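You operate a simulated robot arm through the tools that you are given. There is no shell and no other tool. Be economical: measure what you need, move in short steps, check, and stop when the job is done.

You run a simulated robot arm. Do the job below in one go: nothing can be reset, and whatever is moved stays where it is left.

JOB
Take the 375 cork block from the prep bench top and put it on top of the white cartridge.

It is judged by the outcome, as a careful person would: the job done as asked, and still so three seconds after it is handed in. It fails if anything else is knocked over, pushed out of place, dropped, spilled or broken.

ROBOT AND FRAMES
A 6-joint arm with a two-finger parallel gripper, fixed in place. Base frame: the origin is at the foot of the arm, x ahead of it, y to its left, z up; the work surface is at about z = 0. Lengths are in mm, angles in degrees, forces in N, time in s.
With the tool pointing down near the work surface it reaches from about 140 to 580 mm from the base axis. Its first joint turns from -66.0 to 66.0 degrees. Payload 2.1 kg.
The tool frame sits at the grasp point between the pads (the TCP): z along the fingers, y along the line on which they close. The tips reach 30 mm beyond it. Largest opening 94 mm; finger width 28, thickness 10; the body of the gripper, 50 by 96 mm, starts 55 mm behind the TCP.
Orientation is told as [roll, pitch, yaw] about the base's x, y, z axes, in that order, counted from this pose: with the fingers straight down and closing along the base's y, the tool's x points along the base's -x, its y along +y and its z along -z.

CONTROLS
- The arm moves only by the tool arm_command. Its argument "moves" is a list of rows, each an object of numbers (a shift or turn left out is 0, a gripper value left out holds the last): "x", "y", "z": the shift along the tool's x, y, z in units of 40 mm (1.0 is 40 mm); "wx", "wy", "wz": the turn, a rotation vector about the tool's x, y, z in units of 8 degrees (1.0 is 8 degrees); "gripper": the opening, from 0 (shut) to 1 (fully open). In form: [{"x": .., "y": .., "z": .., "wx": .., "wy": .., "wz": .., "gripper": ..}, ...]. A call has 1 to 20 rows; each row shifts and turns the commanded pose from where the row before left it, along the tool's axes as they then stand. A call with a number of a shift or a turn outside -1 to 1 is refused whole. Each row takes 0.2 s and may step no farther than 50 mm and 8.6 degrees from the row before; otherwise, or with a gripper value out of range, the whole call is refused. A pose out of reach is approached as far as the arm can. The call stops where the force on the tool passes 40 N (or 10 N more than at its start, if that is more) or the arm is blocked; 0.2 s more then pass. Each finger travels about 72 mm/s and halts on what it meets, pressing with about 26 N; the grip force reading is that of the motor and also rises with nothing between the fingers. The clock runs only during rows and for 0.2 s after the last one: add rows that do not move to give the fingers time. It gives the time, the measured TCP pose, the force on the tool (base axes), the opening and the grip force at its end, in the units of the frame above (readings bear some noise), and new pictures: "pictures" is both (left out), scene, wrist or none.
- Cameras (640 x 400 px; columns grow to the right, rows downward): "scene" is fixed at [28.7, -359.4, 475.5]; the picture's right is [0.94, -0.35, 0.00], its down [-0.22, -0.60, -0.77] and it looks along [0.27, 0.72, -0.64] (base axes); focal length 228 px, centre (320, 200). "wrist" rides on the gripper at [-37, 0, -58] in the tool frame; the picture's right is [0.00, -1.00, 0.00], its down [0.97, 0.00, -0.24] and it looks along [0.24, 0.00, 0.97] (tool axes); focal length 218 px, centre (320, 200).
- locate(camera, pixels): for up to 12 pixels [column, row] of the newest picture of that camera ("zoom" is the newest enlarged one), the place [x, y, z] in the base frame of the surface seen there, good to about 2 mm. It takes no simulated time.
- close_up(camera, box): a new picture of the part [left, top, right, bottom] of that camera's present view, enlarged. It takes no simulated time.
- close_job(): hands the job in; it is judged then, once.

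Work in short steps. Measure before you move; look again where a grasp or a placing could have gone wrong, and mend it. You have 60 turns and 120 pictures in all, those below and enlarged ones among them. Open the gripper and draw the arm clear of the work before you hand the job in, unless the task says otherwise; then end with one line.

The tools are called after "Request:" by a JSON object that holds its "op" and its "data". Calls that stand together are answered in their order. arm_command: Moves the arm, as the interface text tells. Its arguments: {"type":"object","properties":{"moves":{"type":"array"},"pictures":{"type":"string","enum":["both","scene","wrist","none"]}},"required":["moves"]} The other tools are called the same way: locate (camera, pixels) gives the place of the surface under pixels of a picture; close_up (camera, box) takes an enlarged picture of a part of a camera's view; close_job () hands the job in.

At the start:

```text
time: 0.0
tcp_pos: [278.0, 152.1, 306.8]
tool_rot: [0.0, 0.0, 0.0]
contact_force: [-0.2, -0.2, -0.3]
width: 94.0
gripper_force: 0.0
```

scene: 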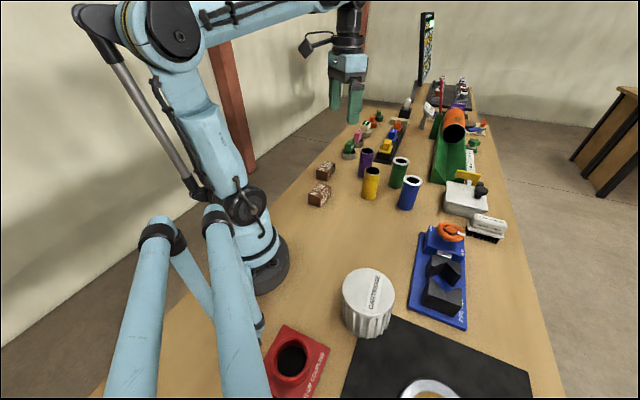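
wrist: 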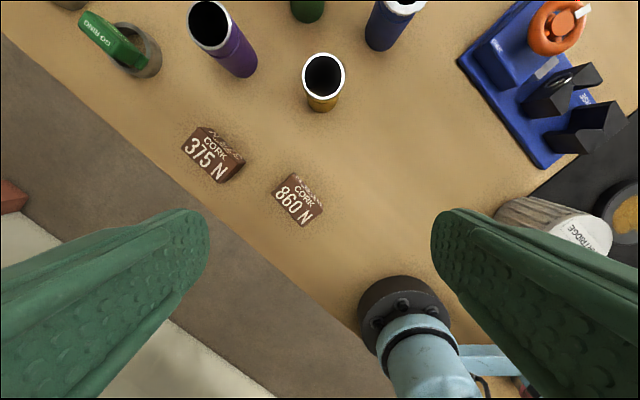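

The wrist picture shows two cork blocks: 375 N near (212,155) and 860 N near (297,200). I measure the 375 block and the cartridge top.

Request:
{"op": "close_up", "data": {"camera": "wrist", "box": [160, 100, 352, 220]}}

Request:
{"op": "close_up", "data": {"camera": "scene", "box": [250, 140, 442, 260]}}

Request:
{"op": "locate", "data": {"camera": "scene", "pixels": [[345, 285], [393, 290], [368, 270], [366, 310], [368, 290], [366, 333]]}}

Request:
{"op": "locate", "data": {"camera": "wrist", "pixels": [[201, 127], [183, 152], [244, 160], [222, 182], [212, 155], [297, 200], [278, 182], [323, 205], [303, 226], [238, 195], [180, 180]]}}

```text
3.33 times, centred on (256, 160) of wrist
```

zoom: 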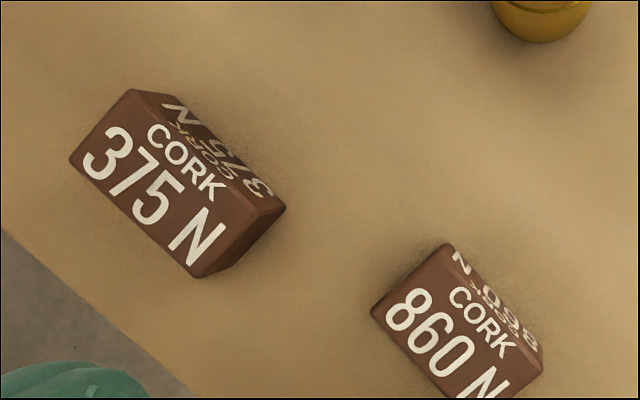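

```text
3.33 times, centred on (346, 200) of scene
```

zoom: 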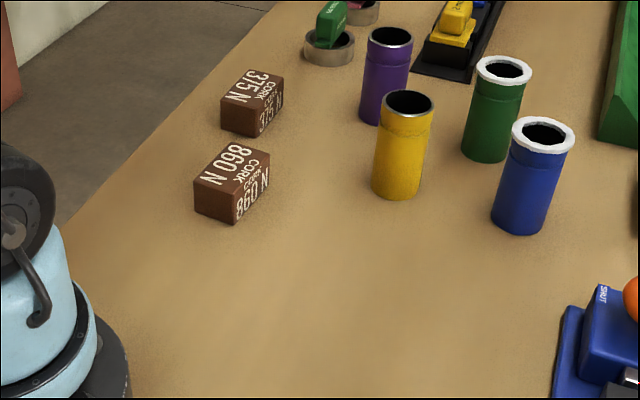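

```text
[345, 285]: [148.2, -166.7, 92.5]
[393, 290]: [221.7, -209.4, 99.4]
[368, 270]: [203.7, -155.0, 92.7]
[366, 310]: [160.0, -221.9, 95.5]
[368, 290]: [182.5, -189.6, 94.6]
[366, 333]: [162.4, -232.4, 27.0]
```

```text
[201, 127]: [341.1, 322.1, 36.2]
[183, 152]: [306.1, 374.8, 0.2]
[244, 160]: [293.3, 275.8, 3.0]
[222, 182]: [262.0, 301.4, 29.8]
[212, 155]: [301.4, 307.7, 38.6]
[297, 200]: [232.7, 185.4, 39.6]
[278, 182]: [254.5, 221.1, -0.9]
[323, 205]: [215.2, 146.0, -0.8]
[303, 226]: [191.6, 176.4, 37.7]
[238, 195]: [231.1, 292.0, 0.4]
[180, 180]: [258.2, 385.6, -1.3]
```

The 375 block's top corners put it at about (301,314), 73x42x38 mm, with its long axis at 45°. The cartridge top is centred near (184,-189) at z≈94. Before moving I check the blue tubes at the lower left of the scene, the red holder and the nearby cylinders.

Request:
{"op": "locate", "data": {"camera": "scene", "pixels": [[158, 228], [150, 300], [215, 212], [240, 300], [258, 320], [290, 360], [367, 150], [372, 170], [185, 270], [445, 230], [430, 385], [450, 290]]}}

Request:
{"op": "close_up", "data": {"camera": "scene", "box": [60, 180, 412, 400]}}

```text
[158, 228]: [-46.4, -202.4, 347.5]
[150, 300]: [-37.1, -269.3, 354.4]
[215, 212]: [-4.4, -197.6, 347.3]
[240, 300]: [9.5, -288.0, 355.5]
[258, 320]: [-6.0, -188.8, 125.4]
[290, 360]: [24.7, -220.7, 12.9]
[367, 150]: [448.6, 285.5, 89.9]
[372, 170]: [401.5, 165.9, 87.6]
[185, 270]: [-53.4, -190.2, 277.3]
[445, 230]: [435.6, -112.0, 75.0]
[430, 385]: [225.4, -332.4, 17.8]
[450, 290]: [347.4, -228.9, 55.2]
```

```text
1.82 times, centred on (236, 290) of scene
```

zoom: 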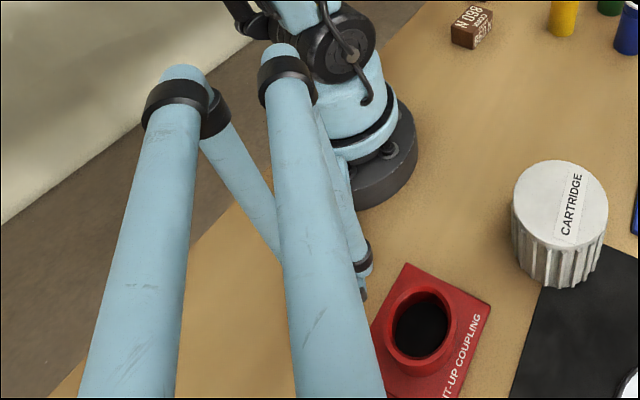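

The stand stays at x<35, which is clear of the cartridge. I shift above the block, turn the tool to yaw 45°, and look again.

Request:
{"op": "arm_command", "data": {"moves": [{"x": -0.115, "y": 0.81, "gripper": 0.8}, {"x": -0.115, "y": 0.81}, {"x": -0.115, "y": 0.81}, {"x": -0.115, "y": 0.81}, {"x": -0.115, "y": 0.81}, {"wz": -0.9375}, {"wz": -0.9375}, {"wz": -0.9375}, {"wz": -0.9375}, {"wz": -0.9375}, {"wz": -0.9375}, {"z": 1}, {"z": 1}, {"z": 1}, {}]}}

```text
time: 3.2
tcp_pos: [302.2, 313.9, 186.0]
tool_rot: [0.0, 0.0, 45.1]
contact_force: [0.6, -0.5, -0.6]
width: 75.3
gripper_force: 0.0
```

scene: 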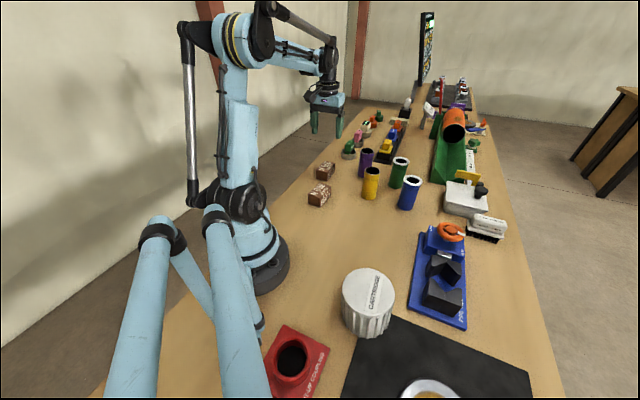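
wrist: 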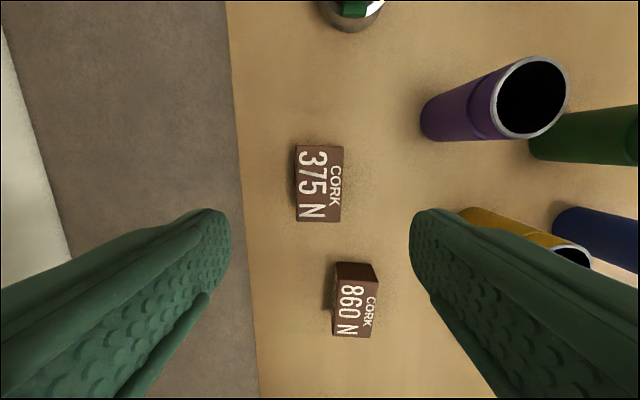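

The block is centred between the fingers, with its centre near pixel (320,184) and its sides parallel to them. I go down to about z=34.

Request:
{"op": "arm_command", "data": {"moves": [{"z": 0.9}, {"z": 0.9}, {"z": 0.8}, {"z": 0.7}, {"z": 0.4}, {}, {}]}}

```text
time: 4.8
tcp_pos: [300.7, 313.8, 38.7]
tool_rot: [-0.1, 0.0, 45.0]
contact_force: [0.9, 0.0, -0.2]
width: 75.3
gripper_force: 0.0
```

scene: 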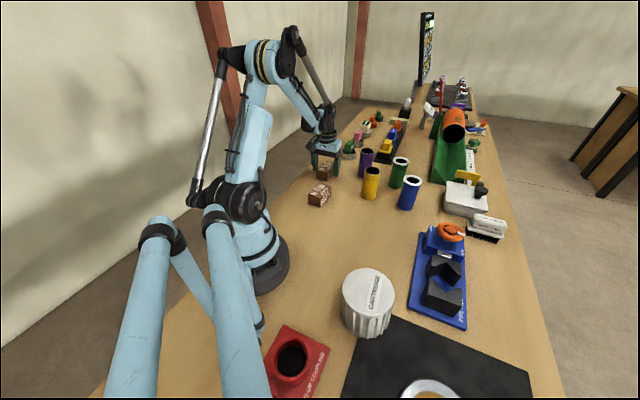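
wrist: 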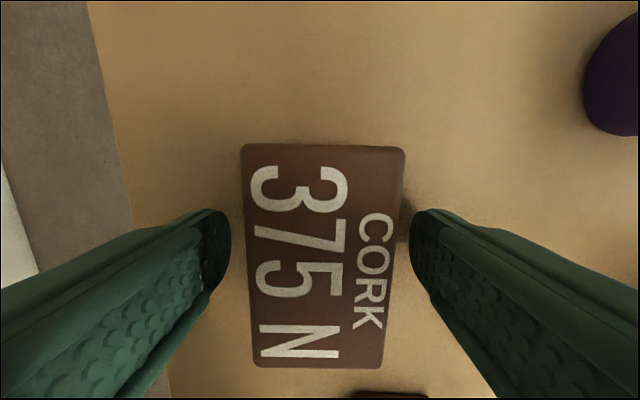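

Both fingers stand clear on either side of the block. I go down another 4 mm and close.

Request:
{"op": "arm_command", "data": {"moves": [{"z": 0.1}, {}, {"gripper": 0}, {}, {}, {}, {}], "pictures": "wrist"}}

```text
time: 6.4
tcp_pos: [301.7, 314.2, 36.6]
tool_rot: [0.0, 0.0, 45.0]
contact_force: [0.1, -0.8, 0.3]
width: 48.7
gripper_force: 26.1
```

wrist: 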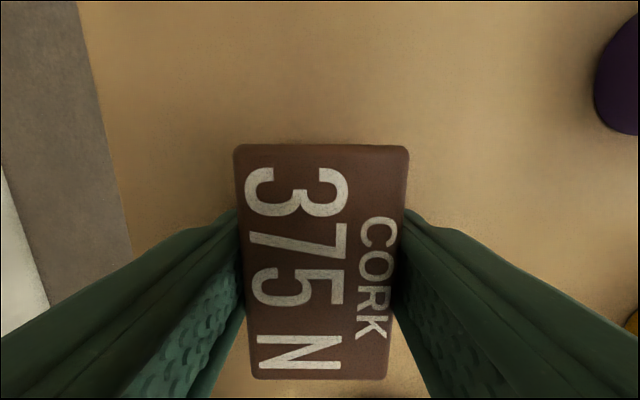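

The grip is firm: 48.7 mm opening at 26 N. I lift straight up.

Request:
{"op": "arm_command", "data": {"moves": [{"z": -0.4}, {"z": -0.7}, {"z": -0.9}, {"z": -0.9}, {"z": -0.9}, {"z": -0.9}, {"z": -0.6}, {}]}}

```text
time: 8.2
tcp_pos: [300.1, 314.5, 247.3]
tool_rot: [-0.1, 0.1, 45.0]
contact_force: [0.7, -0.2, -0.6]
width: 48.6
gripper_force: 25.9
```

scene: 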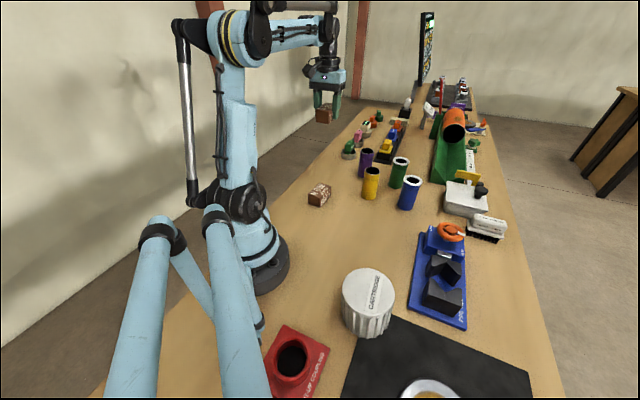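
wrist: 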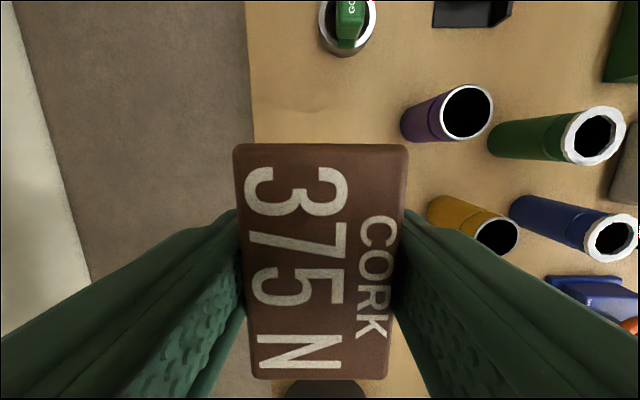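

The block is held and level. I turn back to yaw 0 and swing across at height to x=300, y=0.

Request:
{"op": "arm_command", "data": {"moves": [{"wz": 0.9375}, {"wz": 0.9375}, {"wz": 0.9375}, {"wz": 0.9375}, {"wz": 0.9375}, {"wz": 0.9375}, {"y": -0.5}, {"y": -0.9}, {"y": -0.95}, {"y": -0.95}, {"y": -0.95}, {"y": -0.95}, {"y": -0.95}, {"y": -0.9}, {"y": -0.8}, {}], "pictures": "scene"}}

```text
time: 11.6
tcp_pos: [300.6, 0.0, 247.3]
tool_rot: [0.0, 0.1, 0.0]
contact_force: [0.4, 1.2, 0.3]
width: 48.6
gripper_force: 26.4
```

scene: 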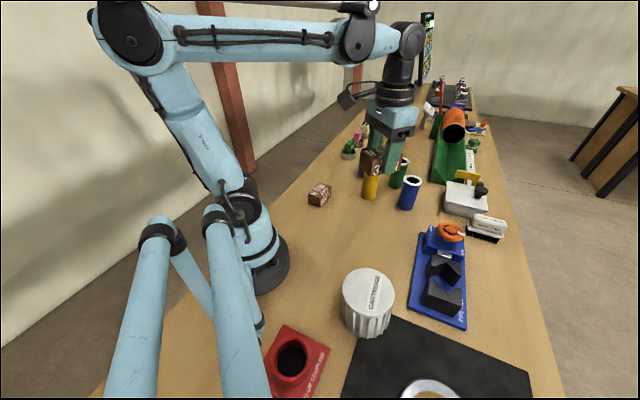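

The block is still held. The rim points put the cartridge top's centre at about (184,-188). I move there at height and turn to yaw -45°.

Request:
{"op": "arm_command", "data": {"moves": [{"x": 0.2, "y": -0.4}, {"x": 0.45, "y": -0.72}, {"x": 0.45, "y": -0.72}, {"x": 0.45, "y": -0.72}, {"x": 0.45, "y": -0.72}, {"x": 0.45, "y": -0.72}, {"x": 0.465, "y": -0.7}, {"wz": 0.9375}, {"wz": 0.9375}, {"wz": 0.9375}, {"wz": 0.9375}, {"wz": 0.9375}, {"wz": 0.9375}, {}]}}

```text
time: 14.6
tcp_pos: [184.1, -187.5, 247.5]
tool_rot: [-0.1, 0.0, -45.1]
contact_force: [0.8, -0.6, -1.2]
width: 48.7
gripper_force: 25.7
```

scene: 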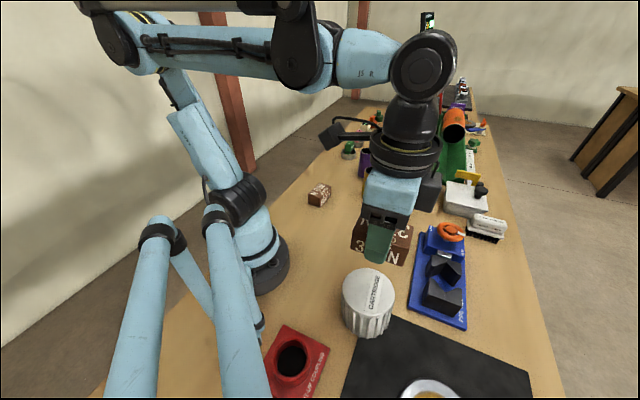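
wrist: 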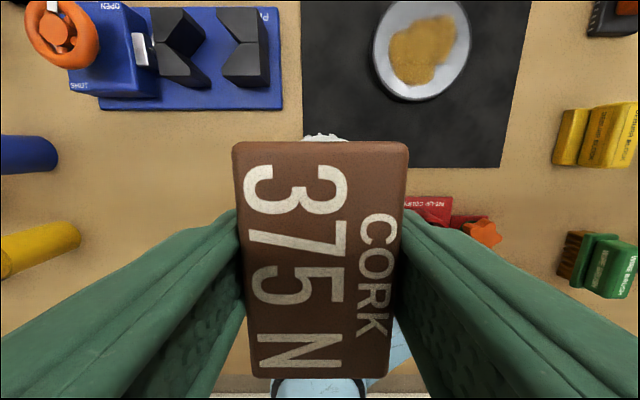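

The TCP is over the centre. The block's bottom is about 36 mm below the TCP, so contact should come near z≈130. I go down to about 140 first.

Request:
{"op": "arm_command", "data": {"moves": [{"z": 0.6}, {"z": 0.8}, {"z": 0.7}, {"z": 0.4}, {"z": 0.2}, {}, {}]}}

Request:
{"op": "close_up", "data": {"camera": "scene", "box": [290, 200, 450, 350]}}

```text
time: 16.2
tcp_pos: [185.4, -187.9, 139.0]
tool_rot: [0.1, 0.1, -45.0]
contact_force: [0.0, -1.0, -0.3]
width: 48.6
gripper_force: 25.4
```

scene: 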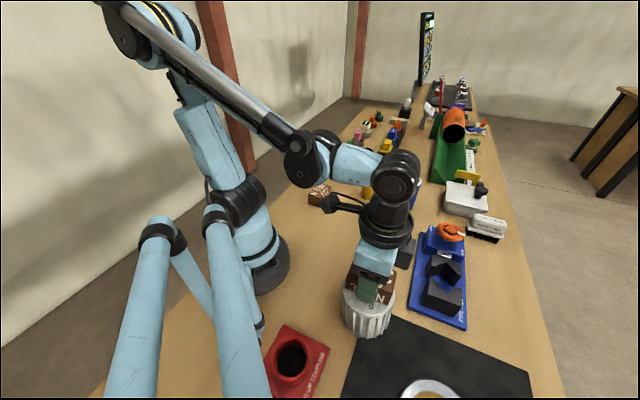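
wrist: 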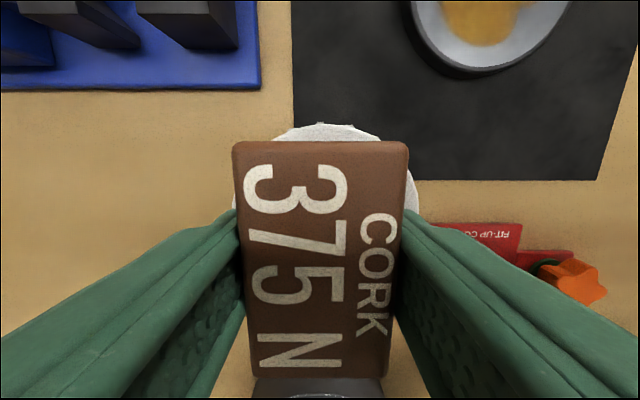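

```text
2.67 times, centred on (370, 275) of scene
```

zoom: 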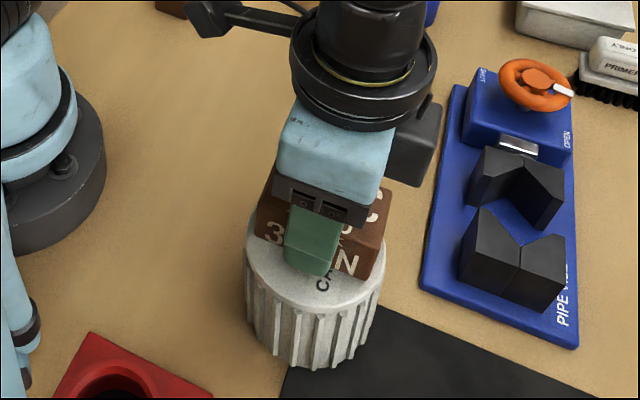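

The block hovers a few mm above the cartridge and is centred to within about 3 mm. I trim by 2–3 mm toward the far rim and ease down in small steps, watching the force.

Request:
{"op": "arm_command", "data": {"moves": [{"x": -0.06, "y": -0.05}, {"z": 0.08}, {"z": 0.05}, {"z": 0.03}, {}, {}], "pictures": "none"}}

```text
time: 17.6
tcp_pos: [184.7, -190.3, 132.7]
tool_rot: [0.0, 0.0, -45.0]
contact_force: [-0.1, 0.1, -0.7]
width: 48.9
gripper_force: 25.7
```

No contact yet at z=132.7, so I go down another 1.5 mm.

Request:
{"op": "arm_command", "data": {"moves": [{"z": 0.02}, {"z": 0.02}, {}, {}], "pictures": "none"}}

Request:
{"op": "close_up", "data": {"camera": "scene", "box": [330, 240, 410, 300]}}

```text
time: 18.6
tcp_pos: [184.4, -190.5, 132.0]
tool_rot: [0.0, 0.0, -45.0]
contact_force: [0.0, 0.7, 24.6]
width: 48.5
gripper_force: 25.8
```

```text
6.67 times, centred on (370, 270) of scene
```

zoom: 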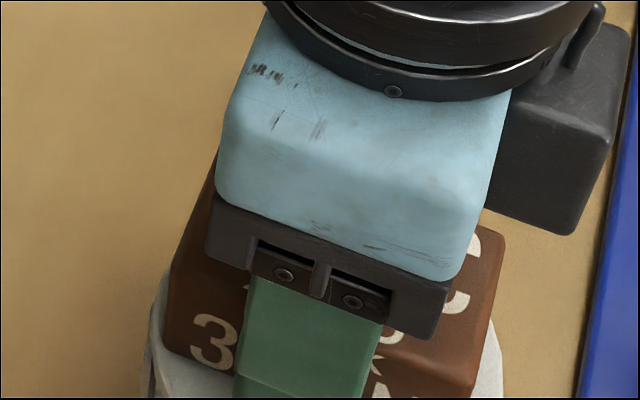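

The force reads 24.6 N upward, so the block is seated. I back off 0.8 mm to ease the load, then open only part way.

Request:
{"op": "arm_command", "data": {"moves": [{"z": -0.02}, {}, {"gripper": 0.6}, {"gripper": 0.8}, {}, {}, {}]}}

```text
time: 20.2
tcp_pos: [184.5, -191.1, 133.0]
tool_rot: [0.1, 0.0, -45.0]
contact_force: [0.4, -0.5, 0.8]
width: 75.1
gripper_force: 0.0
```

scene: 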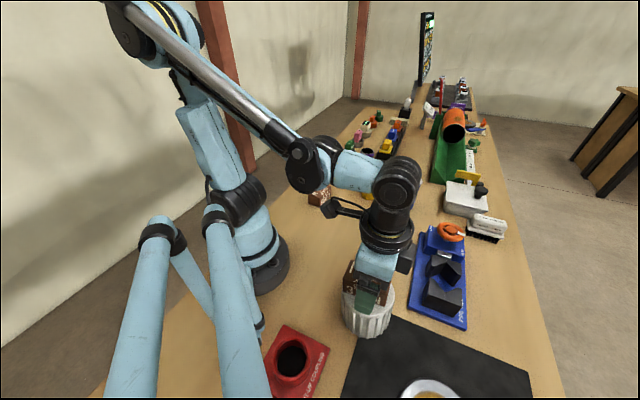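
wrist: 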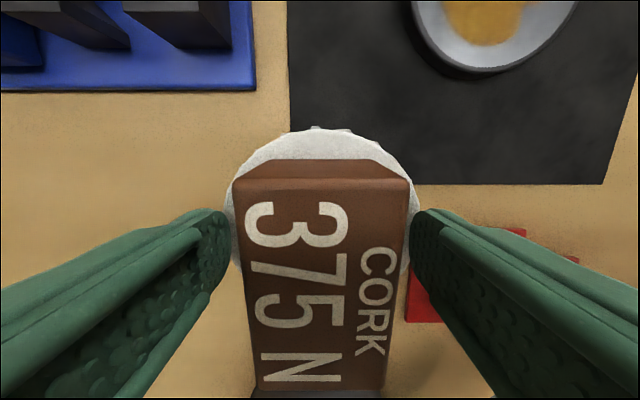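

After release the block looks different: its far face is now visible at rows 160–180. It may have tilted or slid, so I look closer.

Request:
{"op": "close_up", "data": {"camera": "scene", "box": [320, 230, 416, 340]}}

Request:
{"op": "locate", "data": {"camera": "wrist", "pixels": [[245, 185], [395, 185], [250, 380], [380, 380], [320, 140], [320, 185], [320, 280], [320, 380], [275, 163], [320, 163]]}}

```text
3.64 times, centred on (368, 285) of scene
```

zoom: 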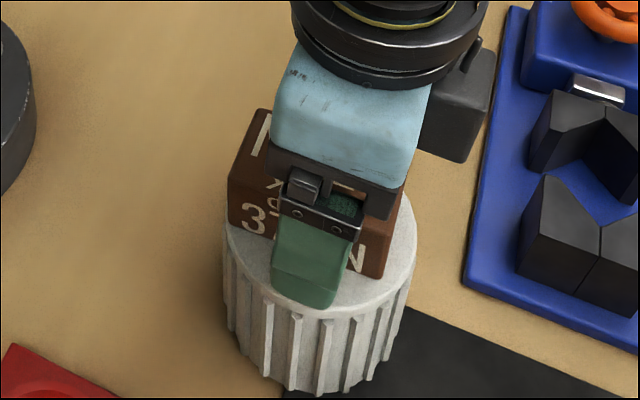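

```text
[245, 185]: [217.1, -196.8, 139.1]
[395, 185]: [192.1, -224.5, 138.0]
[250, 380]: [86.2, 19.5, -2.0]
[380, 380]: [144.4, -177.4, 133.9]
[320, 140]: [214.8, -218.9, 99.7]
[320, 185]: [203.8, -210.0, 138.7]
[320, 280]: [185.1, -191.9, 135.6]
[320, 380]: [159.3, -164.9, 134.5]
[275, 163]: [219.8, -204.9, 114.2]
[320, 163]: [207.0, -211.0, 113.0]
```

The block has slid about 8 mm toward the base. I wait a moment to see whether it's still moving.

Request:
{"op": "arm_command", "data": {"moves": [{}, {}, {}, {}, {}], "pictures": "wrist"}}

Request:
{"op": "locate", "data": {"camera": "wrist", "pixels": [[320, 190], [320, 220], [320, 280], [320, 340], [320, 380], [250, 220], [390, 220], [260, 340], [380, 340], [300, 145], [340, 145], [320, 135]]}}

```text
time: 21.4
tcp_pos: [184.4, -190.4, 131.1]
tool_rot: [0.0, -0.1, -44.9]
contact_force: [0.9, -0.9, -0.7]
width: 75.3
gripper_force: 0.1
```

wrist: 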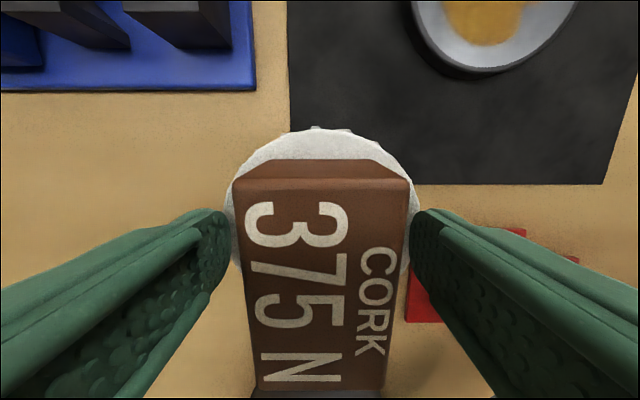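

```text
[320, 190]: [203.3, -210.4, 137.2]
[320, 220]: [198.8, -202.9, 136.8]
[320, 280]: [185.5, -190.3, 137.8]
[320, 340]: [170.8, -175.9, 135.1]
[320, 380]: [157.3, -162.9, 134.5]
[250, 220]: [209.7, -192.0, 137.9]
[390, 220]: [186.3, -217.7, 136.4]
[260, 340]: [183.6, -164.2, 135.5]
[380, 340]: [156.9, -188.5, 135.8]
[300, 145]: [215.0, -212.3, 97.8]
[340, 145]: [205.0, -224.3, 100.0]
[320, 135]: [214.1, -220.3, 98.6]
```

The block is at rest, with a top z of 135–138 over its length and its centre about 8 mm from the cartridge centre. I draw straight up and look at it unobstructed.

Request:
{"op": "arm_command", "data": {"moves": [{"z": -0.2}, {"z": -0.4}, {"z": -0.7}, {"z": -0.9}, {"z": -0.9}, {}]}}

Request:
{"op": "close_up", "data": {"camera": "scene", "box": [320, 230, 416, 340]}}

Request:
{"op": "close_up", "data": {"camera": "wrist", "box": [224, 120, 416, 260]}}

```text
time: 22.8
tcp_pos: [184.5, -191.6, 255.6]
tool_rot: [0.0, -0.1, -44.9]
contact_force: [0.6, -0.8, 0.5]
width: 75.3
gripper_force: 0.0
```

scene: 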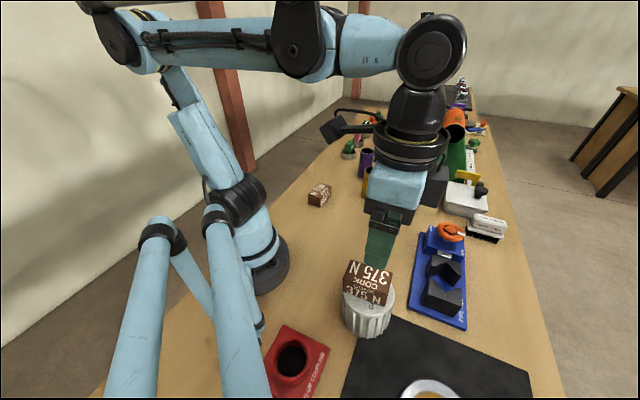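
wrist: 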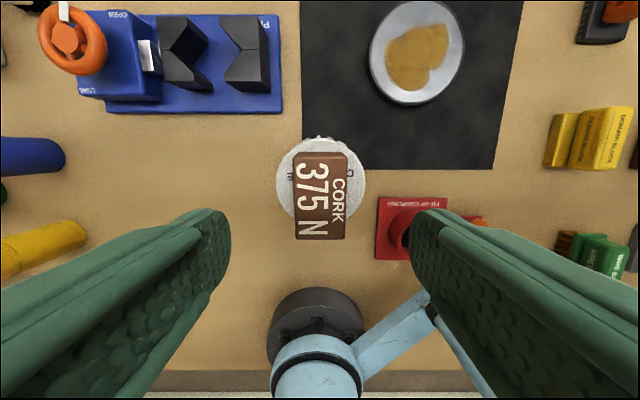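

```text
3.64 times, centred on (368, 285) of scene
```

zoom: 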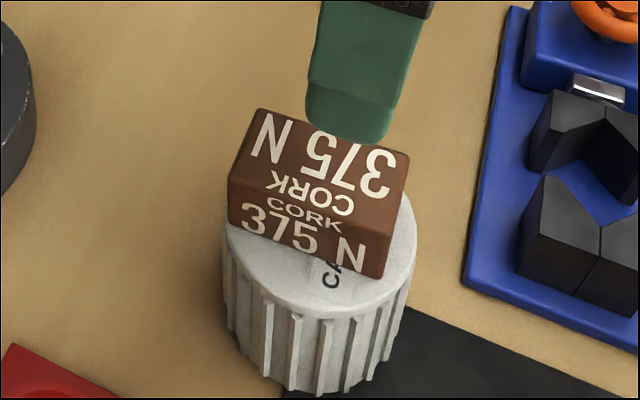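

```text
2.86 times, centred on (320, 190) of wrist
```

zoom: 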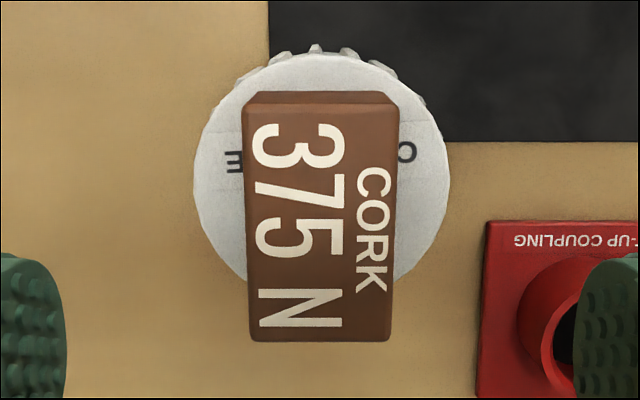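

The block sits on top but is off-centre, overhanging slightly on the base side. I measure the slope of the cartridge top and check for creep.

Request:
{"op": "locate", "data": {"camera": "wrist", "pixels": [[320, 145], [305, 145], [335, 145], [284, 180], [287, 165], [355, 165], [357, 180], [287, 200], [352, 200], [320, 160], [320, 190], [320, 230]]}}

Request:
{"op": "arm_command", "data": {"moves": [{}, {}, {}, {}, {}, {}, {}, {}, {}, {}, {}, {}, {}, {}, {}], "pictures": "none"}}

Request:
{"op": "close_up", "data": {"camera": "wrist", "box": [224, 120, 416, 260]}}

```text
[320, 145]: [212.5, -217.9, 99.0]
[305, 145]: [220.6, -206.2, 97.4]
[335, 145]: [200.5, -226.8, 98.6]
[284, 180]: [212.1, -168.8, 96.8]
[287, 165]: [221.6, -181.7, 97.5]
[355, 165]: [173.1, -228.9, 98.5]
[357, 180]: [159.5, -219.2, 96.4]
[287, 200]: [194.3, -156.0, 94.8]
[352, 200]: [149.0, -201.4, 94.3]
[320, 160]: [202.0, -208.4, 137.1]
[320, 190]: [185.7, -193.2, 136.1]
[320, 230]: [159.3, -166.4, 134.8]
```

```text
time: 26.0
tcp_pos: [184.8, -191.6, 256.2]
tool_rot: [-0.1, 0.0, -44.9]
contact_force: [0.3, 0.4, 0.0]
width: 74.9
gripper_force: 0.1
```

```text
2.86 times, centred on (320, 190) of wrist
```

zoom: 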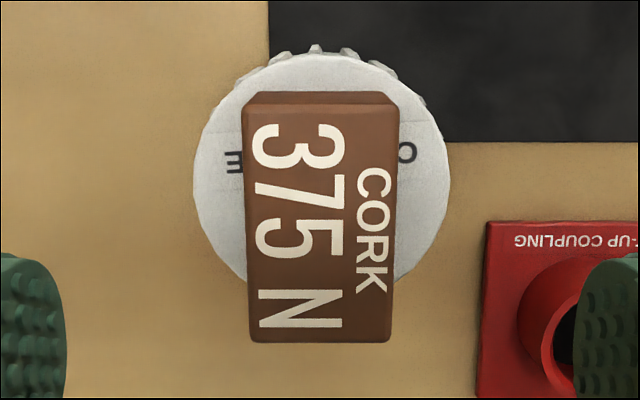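

Nothing has visibly changed after 3 s, though the near edge may have moved from row 341 to 343 in the zoom. I wait another 4 s and compare to rule out slow creep.

Request:
{"op": "arm_command", "data": {"moves": [{}, {}, {}, {}, {}, {}, {}, {}, {}, {}, {}, {}, {}, {}, {}, {}, {}, {}, {}, {}], "pictures": "none"}}

Request:
{"op": "close_up", "data": {"camera": "wrist", "box": [224, 120, 416, 260]}}

Request:
{"op": "close_up", "data": {"camera": "scene", "box": [320, 230, 416, 340]}}

```text
time: 30.2
tcp_pos: [184.6, -191.5, 255.1]
tool_rot: [0.0, 0.0, -44.9]
contact_force: [-0.4, -0.2, 0.3]
width: 75.4
gripper_force: 0.0
```

```text
2.86 times, centred on (320, 190) of wrist
```

zoom: 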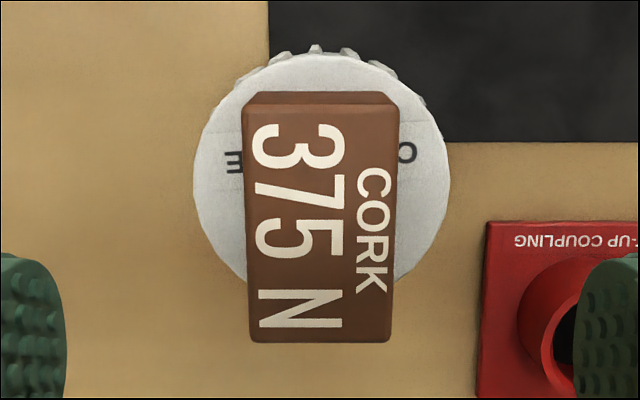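

```text
3.64 times, centred on (368, 285) of scene
```

zoom: 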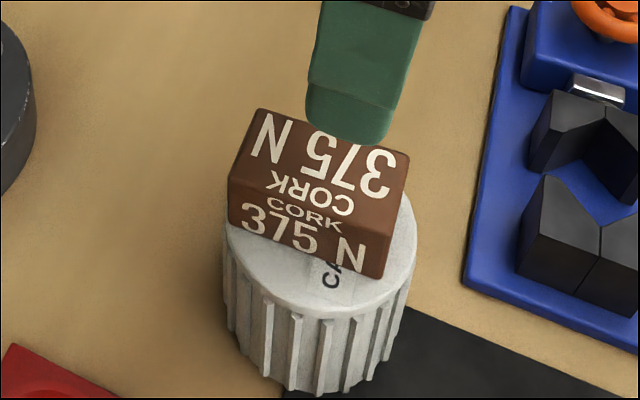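

The pictures match over 8 s, so the block is stable on the cartridge and nothing else has moved. I draw the arm farther up before handing in.

Request:
{"op": "arm_command", "data": {"moves": [{"z": -0.8}, {"z": -0.8, "x": -0.4}, {"x": -0.9}, {"x": -0.9}, {}], "pictures": "scene"}}

```text
time: 31.4
tcp_pos: [246.9, -254.7, 320.2]
tool_rot: [0.1, -0.1, -44.9]
contact_force: [-0.3, -0.2, -0.5]
width: 74.9
gripper_force: 0.1
```

scene: 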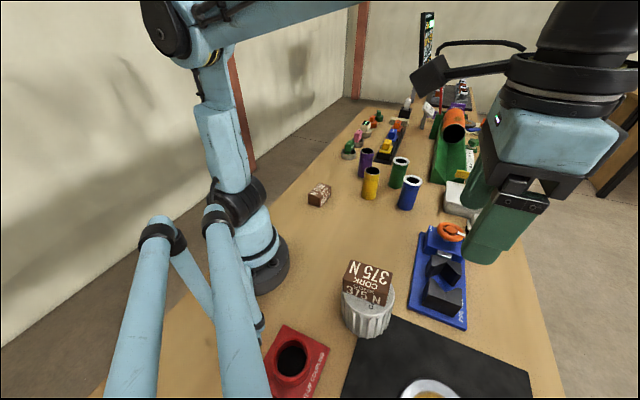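

The arm is clear, the gripper is open, and the block rests on the cartridge, so I hand the job in.

Request:
{"op": "close_job", "data": {}}

```text
The job is handed in.
```

The 375 cork block is on top of the white cartridge. It slid about 8 mm off-centre toward the base when I released it, then stayed still for the roughly 8 s I watched before handing in; nothing else was disturbed.
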